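You operate a simulated robot arm through the tools that you are given. There is no shell and no other tool. Be economical: measure what you need, move in short steps, check, and stop when the job is done.

Carry out the task below with a simulated robot arm. There is one attempt and no reset: what you move stays moved.

TASK
Put the blue buffer from the west end of the south island in the silver drip bowl and the yellow buffer on top of the beige wood-backed wax.
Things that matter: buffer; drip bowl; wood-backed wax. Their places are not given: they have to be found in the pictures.

It is judged by the outcome, as a careful person would: the job done as asked, and still so three seconds after it is handed in. It fails if anything else is knocked over, pushed out of place, dropped, spilled or broken.

THE ROBOT
A 6-joint arm with a two-finger parallel gripper, fixed in place. Base frame: the origin is at the foot of the arm, x ahead of it, y to its left, z up; the work surface is at about z = 800. Lengths are in mm, angles in degrees, forces in N, time in s.
With the tool pointing down near the work surface it reaches from about 260 to 680 mm from the base axis. Its first joint turns from -66.0 to 66.0 degrees. Payload 2.9 kg.
Tool frame: the origin (TCP) lies between the finger pads and is the grasp point; the fingertips stand 30 mm ahead of it; z points along the fingers, y is the line along which they close. The gripper opens to 110 mm. The fingers are 20 mm wide and 10 mm thick; the gripper's body (48 by 112 mm) begins 55 mm behind the TCP.
Orientation is that of the tool frame in the base frame, as a unit quaternion [x, y, z, w]. With the fingers straight down and closing along the base's y, the tool's x points along the base's -x, its y along +y and its z along -z.

THE INTERFACE
- The arm moves only by the tool apply_moves. Its argument "increments" is a list of rows, each an object of numbers (a shift or turn left out is 0, a gripper value left out holds the last): "tx", "ty", "tz": the shift along the tool's x, y, z in units of 30 mm (1.0 is 30 mm); "wx", "wy", "wz": the turn, a rotation vector about the tool's x, y, z in units of 5 degrees (1.0 is 5 degrees). In form: [{"tx": .., "ty": .., "tz": .., "wx": .., "wy": .., "wz": ..}, ...]. A call has 1 to 10 rows; each row shifts and turns the commanded pose from where the row before left it, along the tool's axes as they then stand. "grip" is the gripper command, from -1 (fully open) to 1 (shut), values between in proportion, set as the call begins (left out, the last holds). A call with a number of a shift or a turn outside -1 to 1 is refused whole. A row lasts 0.2 s, in which the tool goes at most 50 mm and 8.6 degrees; a call with a longer step from one row to the next is refused whole, and so is a gripper value outside its range. A pose out of reach is approached as far as the arm can. The call stops where the force on the tool passes 40 N (or 10 N more than at its start, if that is more) or the arm is blocked; 0.2 s more then pass. The fingers move at their own pace (about 108 mm/s each) and stop on an object; they squeeze with about 35 N. The grip force told is the motor's: it shows also when the fingers shut on nothing. Time passes only in rows, and 0.2 s behind the last, so rows that do not move let the fingers close. It gives the time, the measured TCP pose, the force on the tool (base axes), the opening and the grip force at its end, in the units of the frame above (readings bear some noise), and new pictures: "views" is both (left out), scene, wrist or none.
- Cameras (640 x 400 px; columns grow to the right, rows downward): "scene" is fixed at [68.7, 429.6, 1399.1]; the picture's right is [-0.75, -0.66, 0.00], its down [-0.33, 0.38, -0.86] and it looks along [0.57, -0.65, -0.51] (base axes); focal length 364 px, centre (320, 200). "wrist" rides on the gripper at [-36, 0, -57] in the tool frame; the picture's right is [0.00, -1.00, 0.00], its down [0.97, 0.00, -0.24] and it looks along [0.24, 0.00, 0.97] (tool axes); focal length 218 px, centre (320, 200).
- pixel_to_xyz(camera, pixels): for up to 12 pixels [column, row] of the newest picture of that camera ("zoom" is the newest enlarged one), the place [x, y, z] in the base frame of the surface seen there, good to about 2 mm, but the place of the scene camera against the robot may be out by one fixed shift of up to 18 mm in any direction. No time passes.
- zoom(camera, box): a new picture of the part [left, top, right, bottom] of that camera's present view, enlarged. No time passes.
- finish_job(): hands the job in; it is judged then, once.

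Work in short steps. Measure before you move; look again where a grasp or a placing could have gone wrong, and mend it. You have 60 turns and 120 pictures in all, the two below and enlarged ones among them. Open the gripper and draw the arm clear of the work before you hand the job in, unless the task says otherwise; then end with one line.

The tools are called after ">>>" as a command line: name --argument value ..., lists and objects as JSON in quotes. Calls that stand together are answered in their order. apply_moves: Moves the arm, as the interface text tells. Its arguments: {"type":"object","properties":{"increments":{"type":"array"},"grip":{"type":"number"},"views":{"type":"string","enum":["both","scene","wrist","none"]}},"required":["increments"]} The other tools are called the same way: pixel_to_xyz (camera, pixels) gives the place of the surface under pixels of a picture; zoom (camera, box) takes an enlarged picture of a part of a camera's view; finish_job () hands the job in.

At the start:

```text
time_s: 0.0
tcp_pos: [512.3, -63.4, 1082.3]
tool_rot: [0.0, 1.0, 0.0, -0.001]
force: [0.9, -0.2, 1.0]
width: 110.3
finger_force: 0.0
```

scene: 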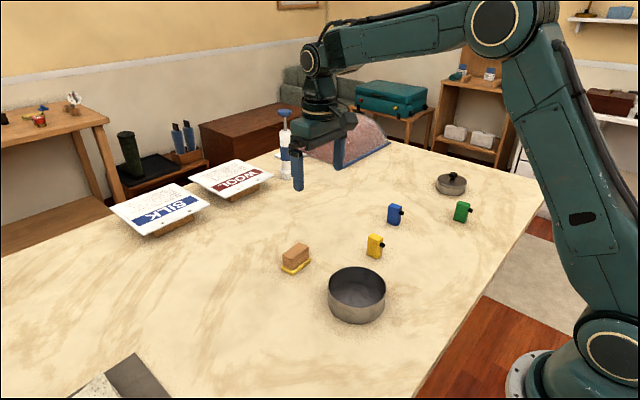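
wrist: 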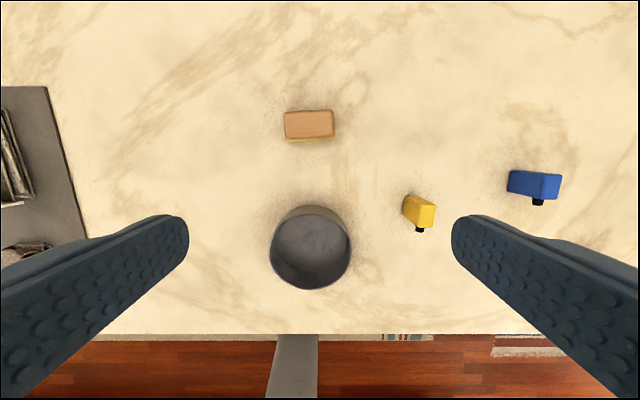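

The scene shows blue, yellow and green small items, a bowl and a wood-topped block. I'll zoom in on them and measure.

>>> zoom --camera "scene" --box '[260, 160, 500, 330]'

>>> zoom --camera "wrist" --box '[260, 80, 580, 300]'

>>> zoom --camera "scene" --box '[90, 90, 410, 290]'

>>> pixel_to_xyz --camera "wrist" --pixels '[[308, 124], [287, 115], [332, 112], [334, 136], [286, 141], [310, 250], [415, 208], [425, 215], [525, 182], [547, 188], [271, 250], [350, 250]]'

```text
2.35 times, centred on (380, 245) of scene
```

zoom: 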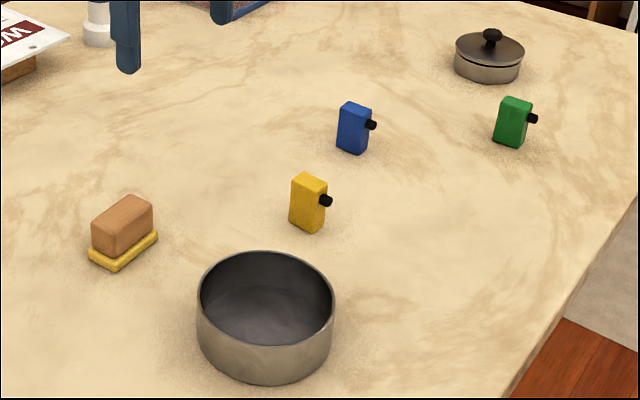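

```text
1.82 times, centred on (420, 190) of wrist
```

zoom: 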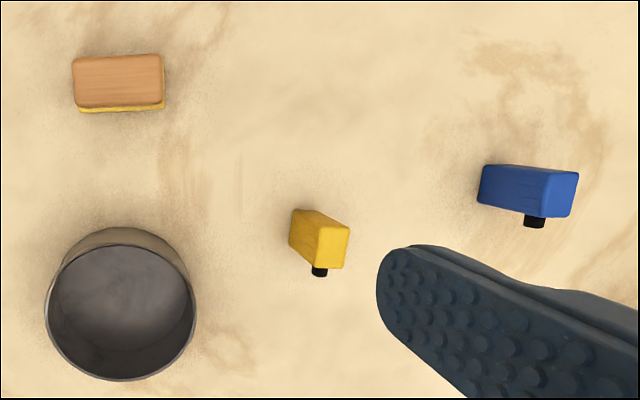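

```text
2.00 times, centred on (250, 190) of scene
```

zoom: 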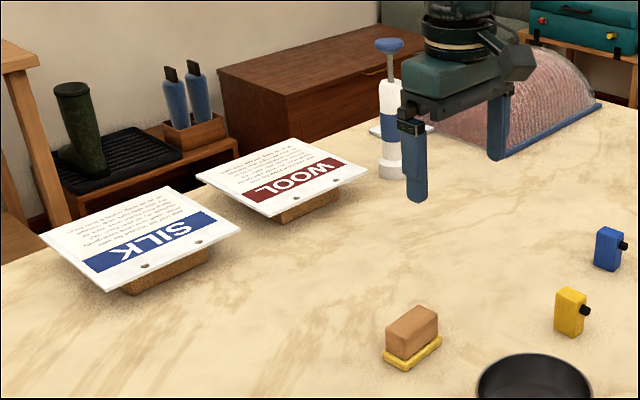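

```text
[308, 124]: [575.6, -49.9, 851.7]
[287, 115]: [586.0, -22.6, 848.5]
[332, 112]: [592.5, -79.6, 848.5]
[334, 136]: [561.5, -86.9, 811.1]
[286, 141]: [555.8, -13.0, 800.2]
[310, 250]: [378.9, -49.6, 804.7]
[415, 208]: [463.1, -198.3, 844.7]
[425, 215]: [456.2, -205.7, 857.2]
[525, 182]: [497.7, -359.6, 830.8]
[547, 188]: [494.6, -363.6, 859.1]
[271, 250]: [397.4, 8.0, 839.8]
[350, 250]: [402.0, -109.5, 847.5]
```

Yellow stands near (458,-203), blue near (495,-362), the wax block near (576,-50, top about 851) and the bowl centre near (388,-50). I'll move above blue to see how it is turned.

>>> apply_moves --increments '[{"ty": -1, "tz": 0.3}, {"ty": -1, "tz": 0.3}, {"ty": -1, "tz": 0.3}, {"ty": -1, "tz": 0.3}, {"ty": -1, "tz": 0.3}, {"ty": -1, "tz": 0.3}, {"ty": -1, "tz": 0.3}, {"ty": -1, "tz": 0.3}, {"ty": -1, "tz": 0.3}, {"ty": -1, "tz": 0.3}]' --grip -1

```text
time_s: 2.2
tcp_pos: [511.6, -363.3, 991.5]
tool_rot: [0.0, 1.0, 0.0, 0.0]
force: [0.7, 0.4, 0.0]
width: 110.0
finger_force: 0.0
```

scene: 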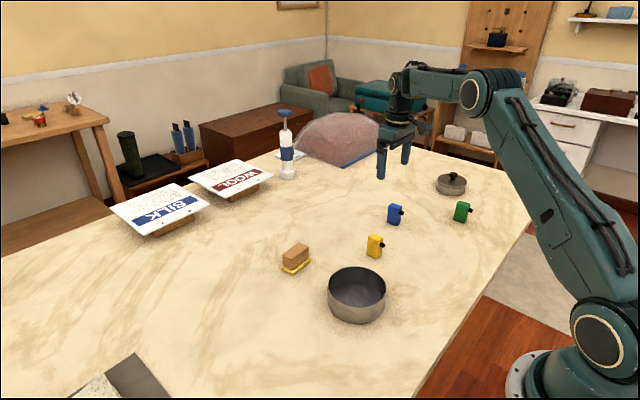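
wrist: 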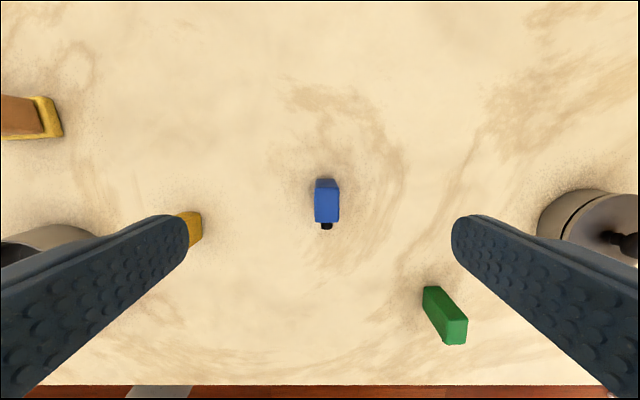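

Blue is at (327,200), nearly aligned with the tool axes. I'll zoom and measure its corners.

>>> zoom --camera "wrist" --box '[280, 165, 376, 240]'

>>> pixel_to_xyz --camera "wrist" --pixels '[[317, 190], [337, 190], [317, 219], [337, 219], [327, 205], [327, 226], [320, 183], [333, 183], [600, 240], [445, 325]]'

```text
5.33 times, centred on (328, 202) of wrist
```

zoom: 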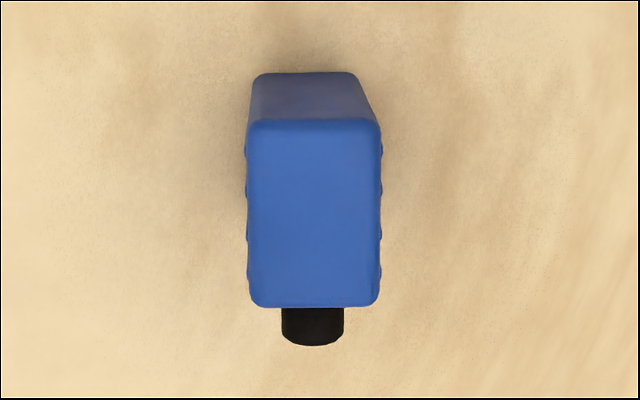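

```text
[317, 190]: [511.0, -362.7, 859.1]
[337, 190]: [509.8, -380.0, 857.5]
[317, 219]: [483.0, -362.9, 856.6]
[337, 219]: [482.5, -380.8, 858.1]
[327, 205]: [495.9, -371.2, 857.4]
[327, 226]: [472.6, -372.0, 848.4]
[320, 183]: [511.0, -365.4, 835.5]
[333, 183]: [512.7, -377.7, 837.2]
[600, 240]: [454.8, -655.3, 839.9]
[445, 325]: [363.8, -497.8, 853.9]
```

Blue's top is centred at (497,-371, 858), about 19 mm wide along y. I'll descend straddling it with the TCP at z≈846.

>>> apply_moves --increments '[{"tx": 0.49, "ty": -0.26, "tz": 0.85}, {"tz": 1}, {"tz": 1}, {"tz": 1}, {"tz": 1}, {}]' --grip -0.2 --views "wrist"

>>> apply_moves --increments '[{}, {}, {}]' --grip 1 --views "both"

```text
time_s: 3.6
tcp_pos: [496.6, -371.3, 846.4]
tool_rot: [-0.001, 1.0, 0.0, 0.0]
force: [0.0, 0.1, 0.2]
width: 66.1
finger_force: 0.0
```

wrist: 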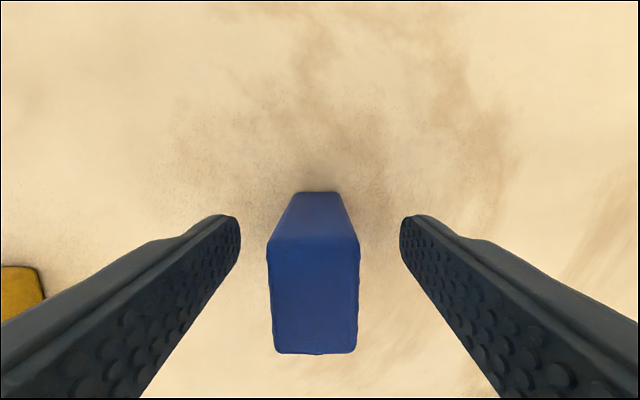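

```text
time_s: 4.4
tcp_pos: [497.2, -371.4, 847.1]
tool_rot: [0.0, 1.0, 0.0, 0.0]
force: [0.2, 0.4, 0.0]
width: 22.0
finger_force: 34.7
```

scene: 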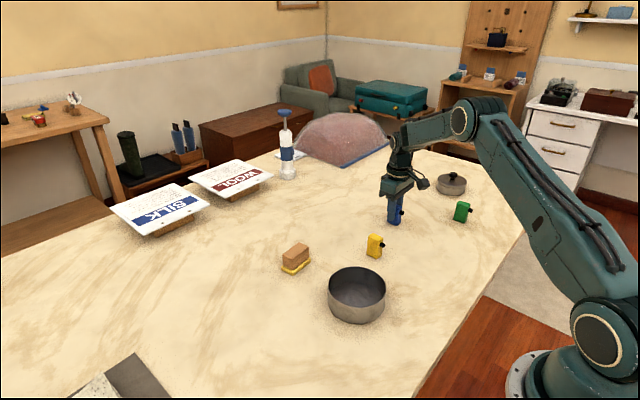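
wrist: 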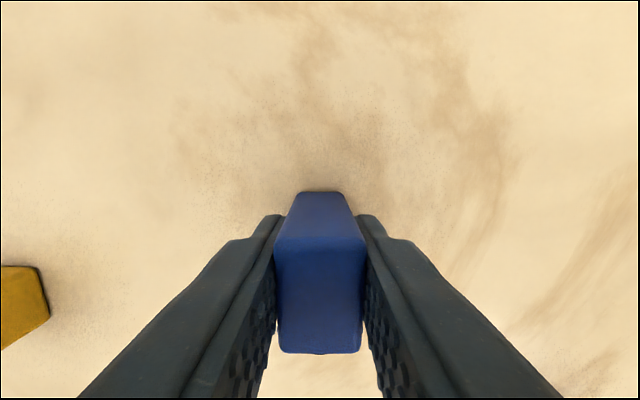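

Blue is gripped at 22 mm. I'll lift it and carry it over towards the bowl.

>>> apply_moves --increments '[{"tz": -1}, {"tz": -1}, {"tz": -1}, {"tz": -1}, {"tz": -0.5}, {"ty": 1}, {"ty": 1}, {"ty": 1}]' --views "none"

>>> apply_moves --increments '[{"ty": 1, "tx": 0.46}, {"ty": 1, "tx": 0.46}, {"ty": 1, "tx": 0.46}, {"ty": 1, "tx": 0.46}, {"ty": 1, "tx": 0.46}, {"ty": 1, "tx": 0.46}, {"ty": 1, "tx": 0.46}, {"ty": 0.7, "tx": 0.46}, {}]'

```text
time_s: 6.2
tcp_pos: [498.3, -281.2, 983.7]
tool_rot: [0.0, 1.0, 0.0, 0.0]
force: [0.9, -0.4, -0.4]
width: 22.3
finger_force: 35.2
```

```text
time_s: 8.2
tcp_pos: [385.1, -49.8, 982.0]
tool_rot: [0.0, 1.0, -0.001, 0.0]
force: [0.2, -0.2, -0.9]
width: 22.1
finger_force: 34.8
```

scene: 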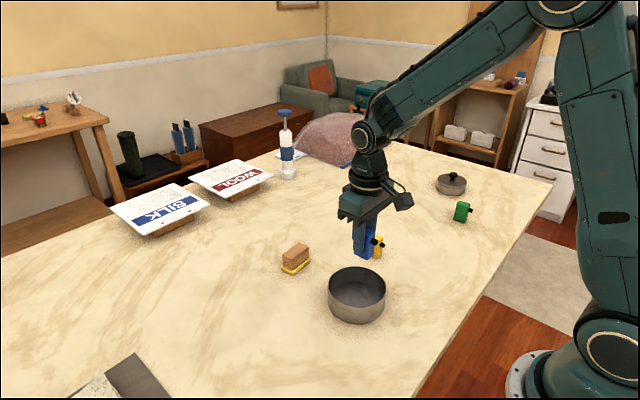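
wrist: 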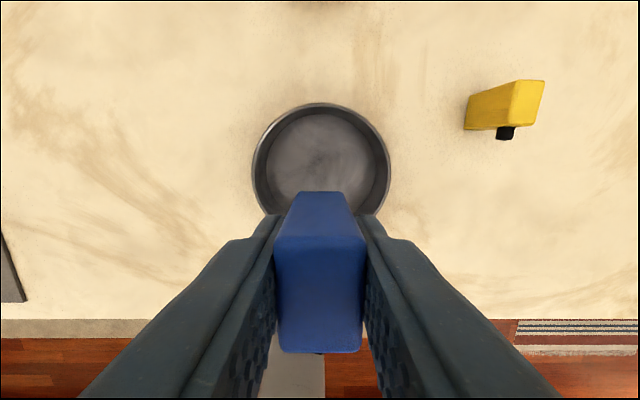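

The bowl is in view with its rim spanning columns 252–390. I'll measure rim points to get the true centre.

>>> pixel_to_xyz --camera "wrist" --pixels '[[254, 170], [388, 170], [321, 104], [272, 123], [370, 123], [320, 150], [258, 195], [384, 195], [320, 180], [500, 100], [525, 100]]'

```text
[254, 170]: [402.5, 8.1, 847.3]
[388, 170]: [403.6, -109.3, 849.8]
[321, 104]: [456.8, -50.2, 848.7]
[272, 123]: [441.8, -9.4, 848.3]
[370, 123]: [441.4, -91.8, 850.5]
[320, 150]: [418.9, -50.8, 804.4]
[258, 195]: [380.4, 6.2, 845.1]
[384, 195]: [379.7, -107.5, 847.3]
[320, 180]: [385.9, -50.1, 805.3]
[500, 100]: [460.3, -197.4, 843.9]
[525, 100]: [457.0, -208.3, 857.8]
```

The bowl centre is (398,-50), inner radius about 57 and floor about 805. I'll shift x to about 401 and lower the TCP to about 853.

>>> apply_moves --increments '[{"tx": -0.53}, {"tz": 1}, {"tz": 1}, {"tz": 1}, {"tz": 0.7}, {"tz": 0.4}, {"tz": 0.15}, {}]'

```text
time_s: 10.0
tcp_pos: [402.0, -51.7, 853.9]
tool_rot: [0.0, 1.0, 0.001, 0.001]
force: [0.1, -0.6, 0.8]
width: 21.9
finger_force: 34.9
```

scene: 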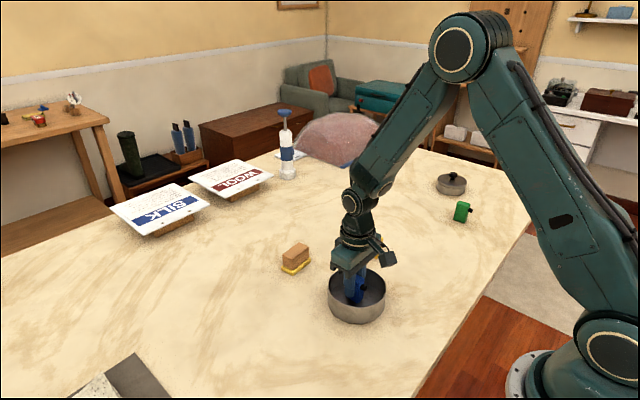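
wrist: 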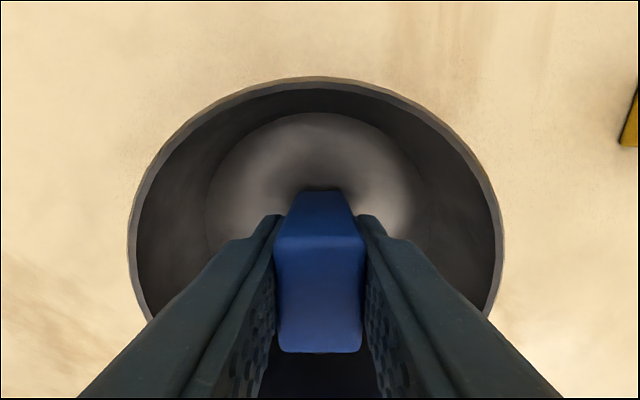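

Blue is about 2 mm above the bowl floor. I'll lower it a touch, open partly and rise.

>>> apply_moves --increments '[{"tz": 0.06}, {}]' --views "none"

>>> apply_moves --increments '[{}, {}]' --grip 0.2 --views "none"

>>> apply_moves --increments '[{"tz": -0.5}, {"tz": -1}, {"tz": -1}, {"tz": -1}, {"tz": -1}, {}]'

```text
time_s: 10.6
tcp_pos: [402.5, -50.5, 854.2]
tool_rot: [0.0, 1.0, 0.0, 0.0]
force: [0.4, -0.8, -0.1]
width: 22.0
finger_force: 35.8
```

```text
time_s: 11.2
tcp_pos: [402.8, -50.9, 854.8]
tool_rot: [0.0, 1.0, 0.001, 0.0]
force: [0.2, -0.4, 0.2]
width: 43.7
finger_force: 0.0
```

```text
time_s: 12.6
tcp_pos: [402.9, -50.1, 989.2]
tool_rot: [0.0, 1.0, 0.0, 0.0]
force: [-1.1, 0.3, 0.1]
width: 44.0
finger_force: 0.0
```

scene: 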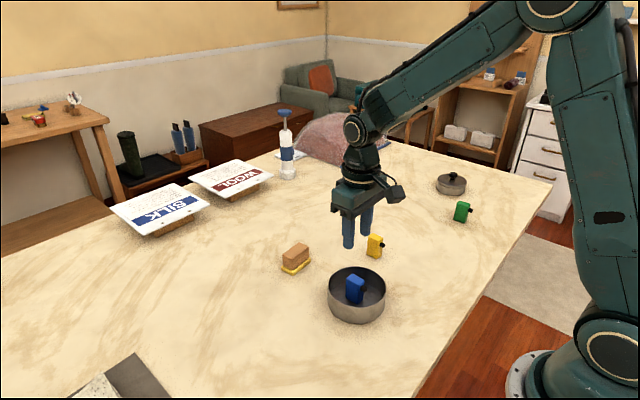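
wrist: 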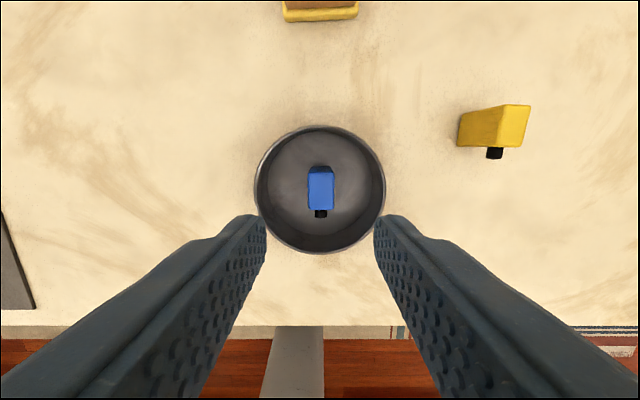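

Blue stands in the bowl. Next I'll move above yellow, near (460,-203), and look at how it is turned.

>>> apply_moves --increments '[{"ty": -1, "tx": -0.4}, {"ty": -1, "tx": -0.4}, {"ty": -1, "tx": -0.4}, {"ty": -1, "tx": -0.4}, {"ty": -1, "tx": -0.4}, {}]' --grip -0.2 --views "wrist"

>>> zoom --camera "wrist" --box '[260, 150, 388, 230]'

```text
time_s: 14.0
tcp_pos: [466.6, -202.2, 988.5]
tool_rot: [0.0, 1.0, -0.001, 0.0]
force: [-0.3, 0.0, -0.9]
width: 66.1
finger_force: 0.0
```

wrist: 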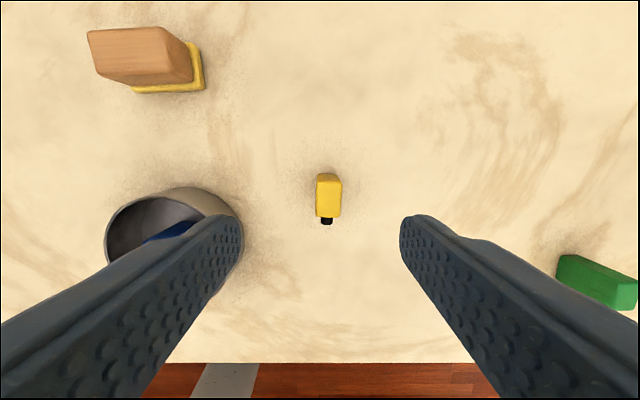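

```text
5.00 times, centred on (324, 190) of wrist
```

zoom: 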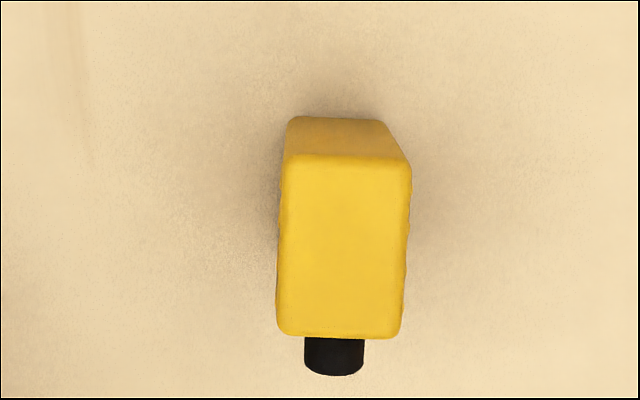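

>>> pixel_to_xyz --camera "zoom" --pixels '[[295, 165], [400, 168], [285, 322], [392, 326], [343, 245], [335, 360]]'

>>> pixel_to_xyz --camera "wrist" --pixels '[[90, 33], [163, 30], [190, 72], [102, 75], [130, 55], [192, 60], [203, 87], [135, 90]]'

```text
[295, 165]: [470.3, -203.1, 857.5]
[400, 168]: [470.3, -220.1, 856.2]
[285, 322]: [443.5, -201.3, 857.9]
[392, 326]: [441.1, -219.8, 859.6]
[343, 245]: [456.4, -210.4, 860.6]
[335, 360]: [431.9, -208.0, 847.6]
```

```text
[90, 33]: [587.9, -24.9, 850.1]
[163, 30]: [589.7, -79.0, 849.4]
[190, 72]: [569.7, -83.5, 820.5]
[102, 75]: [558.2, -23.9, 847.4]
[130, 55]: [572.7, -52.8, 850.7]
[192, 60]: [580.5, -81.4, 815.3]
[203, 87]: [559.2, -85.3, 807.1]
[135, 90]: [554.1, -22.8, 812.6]
```

Yellow is centred at (456,-211), top about 859, turned about 3.5°. I'll align and descend to z≈849, then close.

>>> apply_moves --increments '[{"tx": 0.343, "ty": -0.293}, {"wz": 0.7}, {"tz": 1}, {"tz": 1}, {"tz": 1}, {"tz": 1}, {"tz": 0.65}, {}]' --views "wrist"

>>> apply_moves --increments '[{}, {}, {}]' --grip 1 --views "wrist"

```text
time_s: 15.8
tcp_pos: [456.6, -212.6, 849.8]
tool_rot: [0.029, 1.0, 0.0, 0.0]
force: [0.6, -0.2, -0.8]
width: 66.0
finger_force: 0.0
```

wrist: 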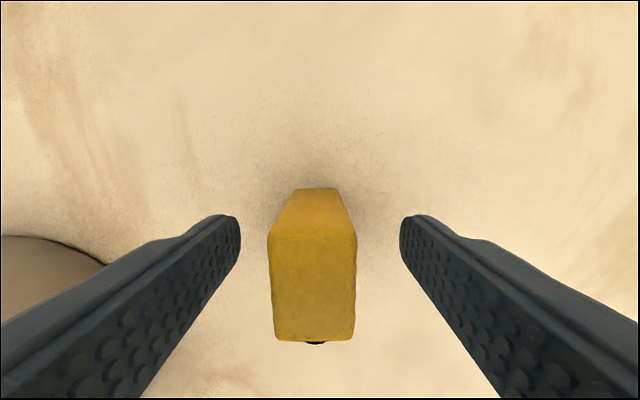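

```text
time_s: 16.6
tcp_pos: [455.5, -212.2, 849.4]
tool_rot: [0.03, 1.0, -0.001, 0.0]
force: [-0.6, 0.1, 0.2]
width: 22.1
finger_force: 35.0
```

wrist: 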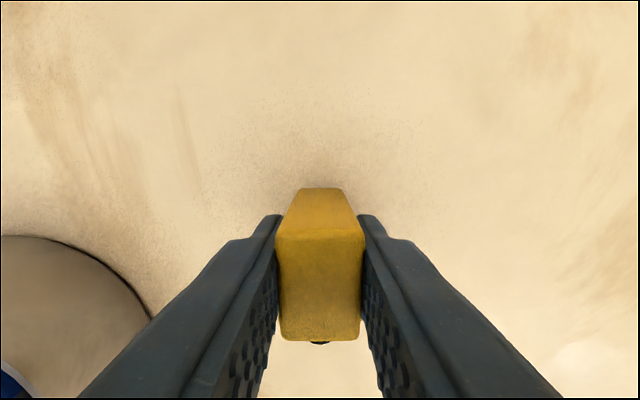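

Gripped. I'll lift, turn back square and move to above the wax block near (574,-53).

>>> apply_moves --increments '[{"tz": -1}, {"tz": -1}, {"tz": -1}, {"tz": -1}, {"tz": -1, "wz": -0.7}]' --views "none"

>>> apply_moves --increments '[{"tx": -0.66, "ty": 0.88}, {"tx": -0.66, "ty": 0.88}, {"tx": -0.66, "ty": 0.88}, {"tx": -0.66, "ty": 0.88}, {"tx": -0.66, "ty": 0.88}, {"tx": -0.66, "ty": 0.88}, {}]'

```text
time_s: 17.8
tcp_pos: [452.4, -207.5, 999.2]
tool_rot: [-0.001, 1.0, 0.0, 0.0]
force: [0.3, 0.3, -0.1]
width: 22.1
finger_force: 35.2
```

```text
time_s: 19.4
tcp_pos: [570.8, -49.8, 1000.5]
tool_rot: [0.001, 1.0, 0.0, -0.001]
force: [0.3, 1.0, 0.0]
width: 21.8
finger_force: 35.1
```

scene: 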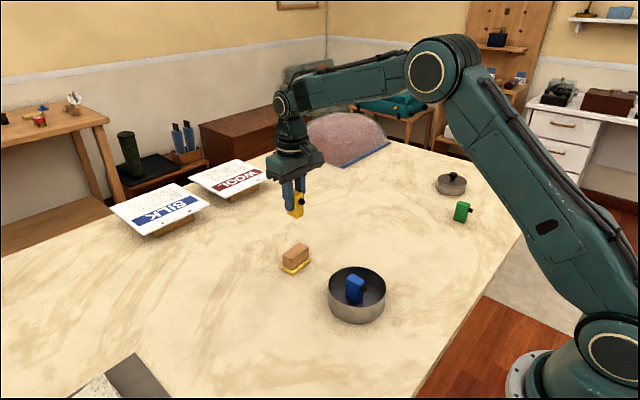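
wrist: 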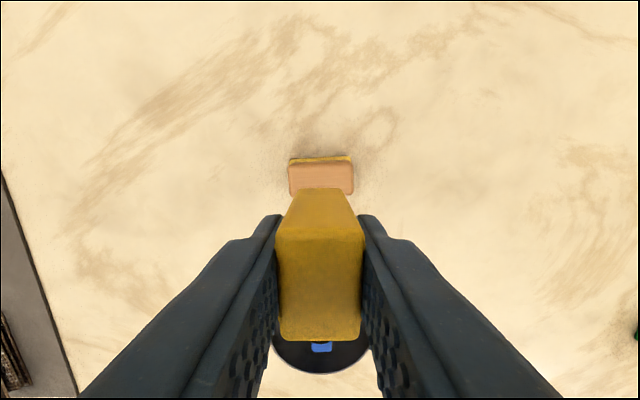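

>>> pixel_to_xyz --camera "wrist" --pixels '[[292, 168], [350, 166], [321, 165], [321, 175], [291, 190], [352, 190], [321, 184], [321, 200]]'

>>> zoom --camera "wrist" --box '[270, 140, 374, 205]'

```text
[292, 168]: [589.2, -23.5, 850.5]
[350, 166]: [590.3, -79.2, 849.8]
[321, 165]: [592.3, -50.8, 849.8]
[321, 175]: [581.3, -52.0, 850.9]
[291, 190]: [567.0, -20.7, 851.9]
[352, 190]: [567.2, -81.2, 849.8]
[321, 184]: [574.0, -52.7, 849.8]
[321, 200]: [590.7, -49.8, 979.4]
```

```text
6.15 times, centred on (322, 172) of wrist
```

zoom: 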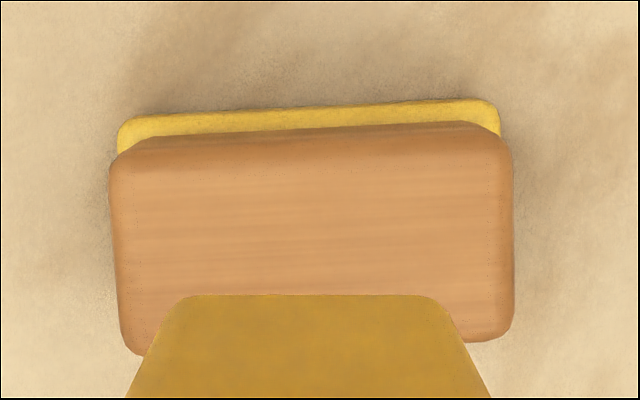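

The wax top is centred at about (574.5,-51), z≈851, turned about 4°. I'll align and lower the TCP to about 903 (contact expected near 900.5).

>>> apply_moves --increments '[{"tx": -0.11, "ty": -0.05}, {"wz": -0.8}, {"tz": 1}, {"tz": 1}, {"tz": 0.8}, {"tz": 0.4}, {}]'

>>> zoom --camera "scene" --box '[240, 180, 368, 290]'

```text
time_s: 21.0
tcp_pos: [575.4, -52.0, 902.9]
tool_rot: [-0.035, 0.999, -0.001, -0.001]
force: [0.6, 0.4, -0.1]
width: 22.0
finger_force: 35.1
```

scene: 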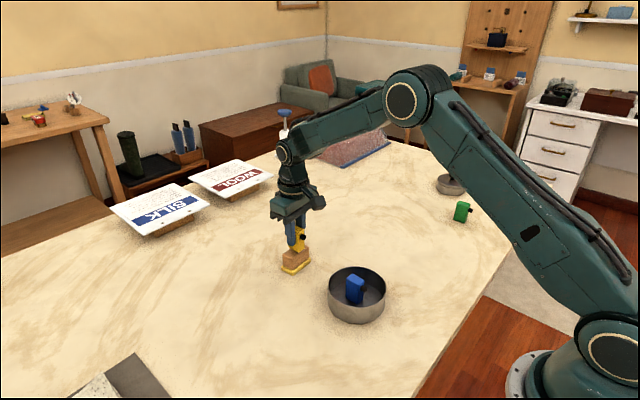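
wrist: 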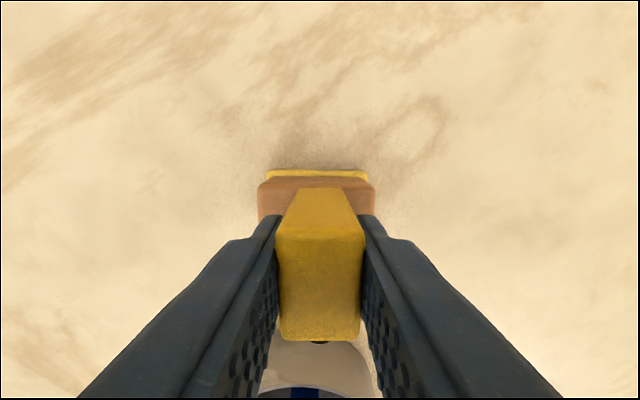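

```text
3.64 times, centred on (304, 235) of scene
```

zoom: 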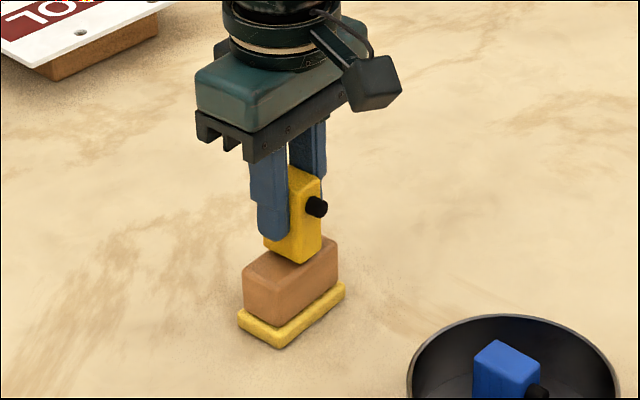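

The buffer seems aligned, but I want to check the fore-aft centring on the block.

>>> pixel_to_xyz --camera "wrist" --pixels '[[300, 186], [320, 180], [340, 186], [320, 190], [320, 194], [320, 200]]'

>>> pixel_to_xyz --camera "zoom" --pixels '[[303, 258], [310, 240], [272, 278], [300, 268], [328, 248], [255, 265], [335, 245], [330, 270]]'

>>> zoom --camera "scene" --box '[278, 225, 318, 275]'

```text
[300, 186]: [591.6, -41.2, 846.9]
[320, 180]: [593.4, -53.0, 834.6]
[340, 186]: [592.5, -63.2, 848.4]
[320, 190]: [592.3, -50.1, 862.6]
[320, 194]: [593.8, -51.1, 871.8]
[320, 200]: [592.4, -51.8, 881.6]
```

```text
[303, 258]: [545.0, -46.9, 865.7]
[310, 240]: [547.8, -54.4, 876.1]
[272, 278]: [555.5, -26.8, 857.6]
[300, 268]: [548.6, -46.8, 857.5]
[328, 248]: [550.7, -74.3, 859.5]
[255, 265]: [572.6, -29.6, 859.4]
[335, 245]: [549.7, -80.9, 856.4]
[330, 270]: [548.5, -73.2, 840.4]
```

```text
8.00 times, centred on (298, 250) of scene
```

zoom: 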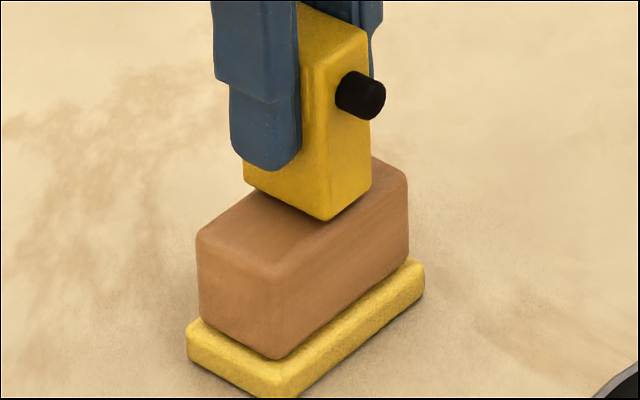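

The overhang is near zero at the back and about 3 mm at the front, so I'll nudge +x by 1.5 mm and creep down to contact.

>>> apply_moves --increments '[{"tx": -0.05}, {"tz": 0.04}, {"tz": 0.04}, {}]' --views "none"

>>> zoom --camera "scene" --box '[278, 225, 318, 275]'

```text
time_s: 22.0
tcp_pos: [576.3, -53.7, 899.8]
tool_rot: [-0.035, 0.999, 0.0, 0.0]
force: [-0.2, 0.5, 0.0]
width: 21.9
finger_force: 34.8
```

```text
8.00 times, centred on (298, 250) of scene
```

zoom: 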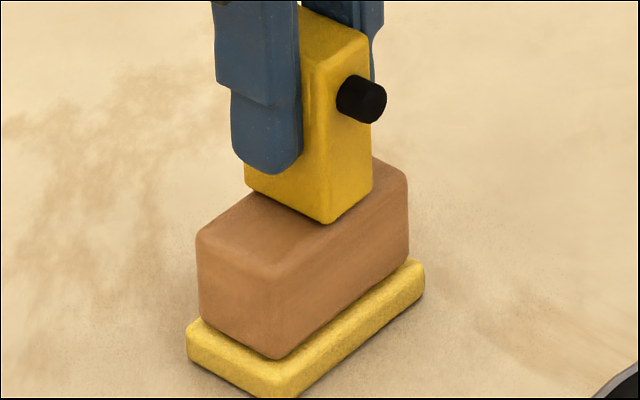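

There's no contact force yet, so I'll creep down in 0.6 mm steps.

>>> apply_moves --increments '[{"tz": 0.02}, {"tz": 0.02}, {}]' --views "none"

```text
time_s: 22.8
tcp_pos: [576.2, -52.7, 899.8]
tool_rot: [-0.035, 0.999, 0.0, 0.0]
force: [-0.4, 0.5, -0.6]
width: 22.1
finger_force: 34.9
```

>>> apply_moves --increments '[{"tz": 0.025}, {}]' --views "none"

>>> apply_moves --increments '[{"tz": 0.025}, {}]' --views "wrist"

>>> zoom --camera "scene" --box '[278, 225, 318, 275]'

```text
time_s: 23.4
tcp_pos: [576.5, -53.0, 899.7]
tool_rot: [-0.035, 0.999, 0.0, 0.002]
force: [-0.9, 1.0, 4.2]
width: 22.1
finger_force: 35.2
```

```text
time_s: 24.0
tcp_pos: [577.0, -52.6, 898.8]
tool_rot: [-0.035, 0.999, 0.0, 0.001]
force: [-4.7, -0.1, 17.4]
width: 22.2
finger_force: 35.2
```

wrist: 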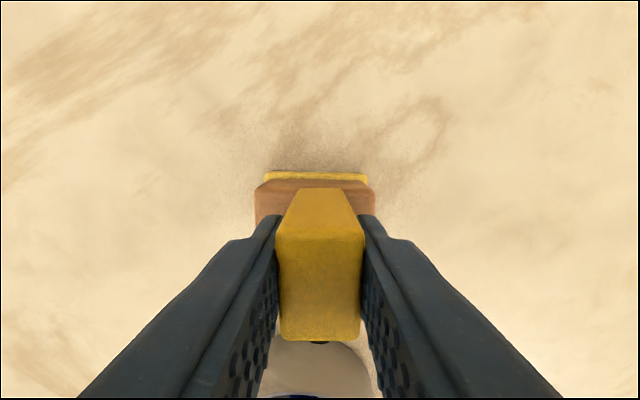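

```text
8.00 times, centred on (298, 250) of scene
```

zoom: 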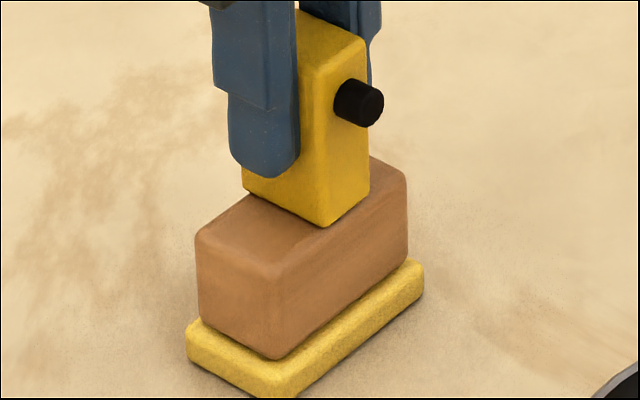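

Contact is reached (17 N). I'll ease up 1 mm, open gently and let it settle.

>>> apply_moves --increments '[{"tz": -0.03}, {}]' --views "none"

>>> apply_moves --increments '[{}, {}, {}]' --grip 0.1 --views "wrist"

>>> zoom --camera "scene" --box '[278, 225, 318, 275]'

```text
time_s: 24.6
tcp_pos: [577.1, -52.8, 900.1]
tool_rot: [-0.035, 0.999, -0.001, 0.001]
force: [-1.4, -0.4, 16.2]
width: 22.1
finger_force: 35.3
```

```text
time_s: 25.4
tcp_pos: [576.8, -53.0, 898.3]
tool_rot: [-0.035, 0.999, 0.0, 0.0]
force: [-0.6, 0.4, -0.2]
width: 49.6
finger_force: 0.0
```

wrist: 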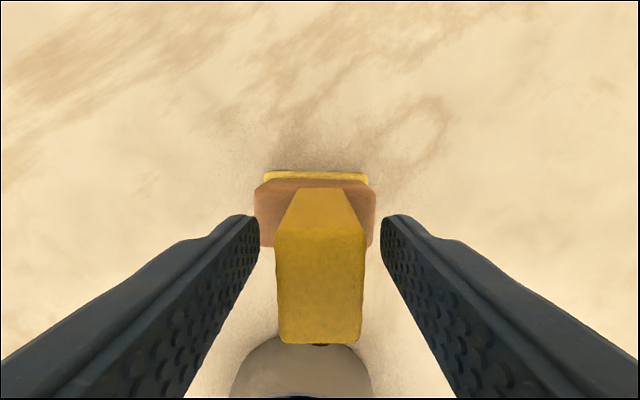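

```text
8.00 times, centred on (298, 250) of scene
```

zoom: 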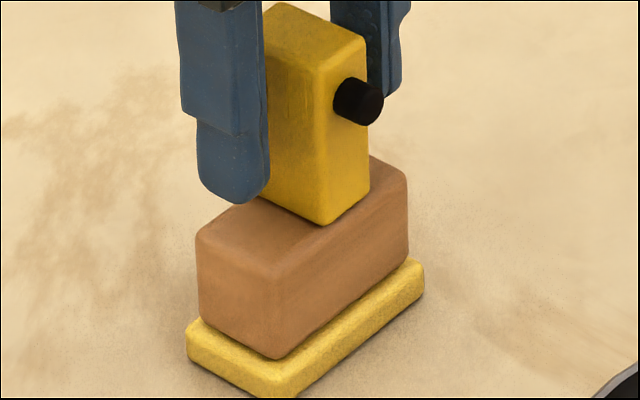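

Yellow stands free on the block. I'll rise straight up and check.

>>> apply_moves --increments '[{"tz": -0.5}, {"tz": -1}, {"tz": -1}, {"tz": -1}, {"tz": -1}, {"tz": -1}, {}, {}, {}]'

>>> zoom --camera "scene" --box '[260, 200, 420, 330]'

```text
time_s: 27.4
tcp_pos: [578.1, -51.4, 1064.0]
tool_rot: [-0.035, 0.999, 0.0, 0.0]
force: [0.6, -0.6, 0.2]
width: 49.8
finger_force: 0.0
```

scene: 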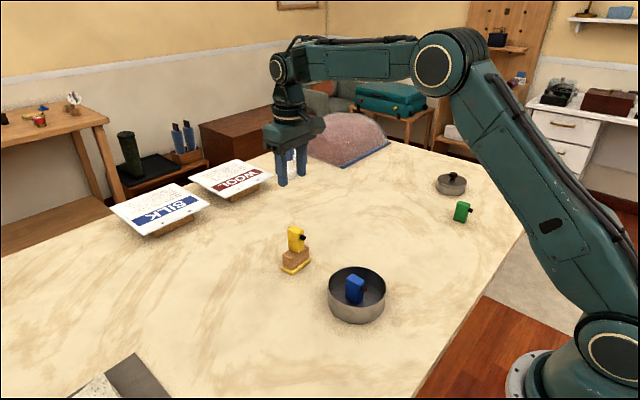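
wrist: 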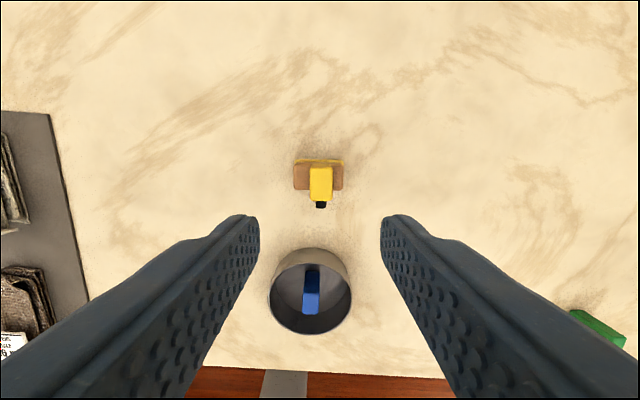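

```text
3.08 times, centred on (340, 265) of scene
```

zoom: 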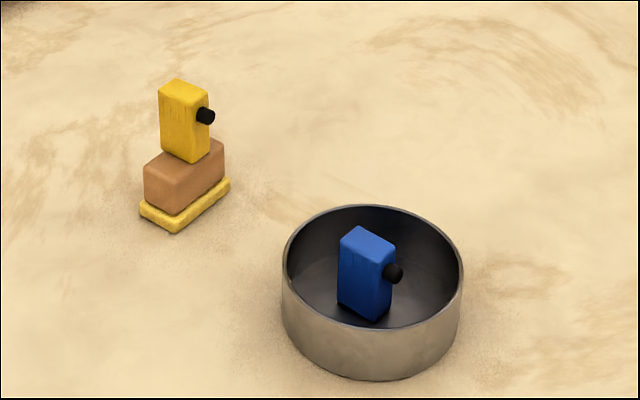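

Both buffers are standing stably in place and the arm is clear, so I'll open the gripper fully and hand in.

>>> apply_moves --increments '[{"ty": -1}, {"ty": -1}, {"ty": -1}, {"ty": -1}, {}]' --grip -1 --views "scene"

>>> finish_job

```text
time_s: 28.6
tcp_pos: [586.0, -173.8, 1066.6]
tool_rot: [-0.035, 0.999, 0.0, 0.0]
force: [-0.1, 0.2, 0.8]
width: 110.0
finger_force: 0.2
```

scene: 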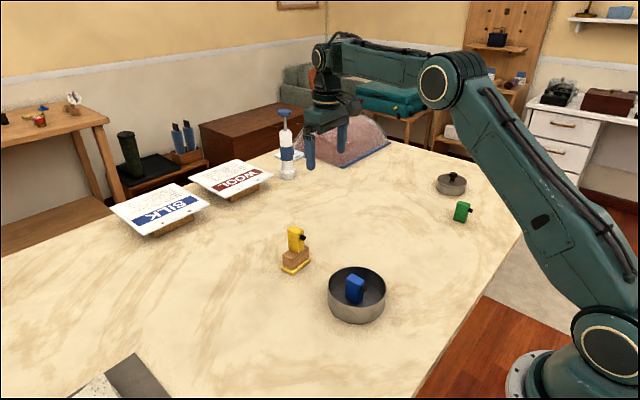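

```text
The job is handed in.
```

The blue buffer is standing in the silver drip bowl and the yellow buffer is standing on top of the beige wood-backed wax; nothing else was moved, and the job is handed in.
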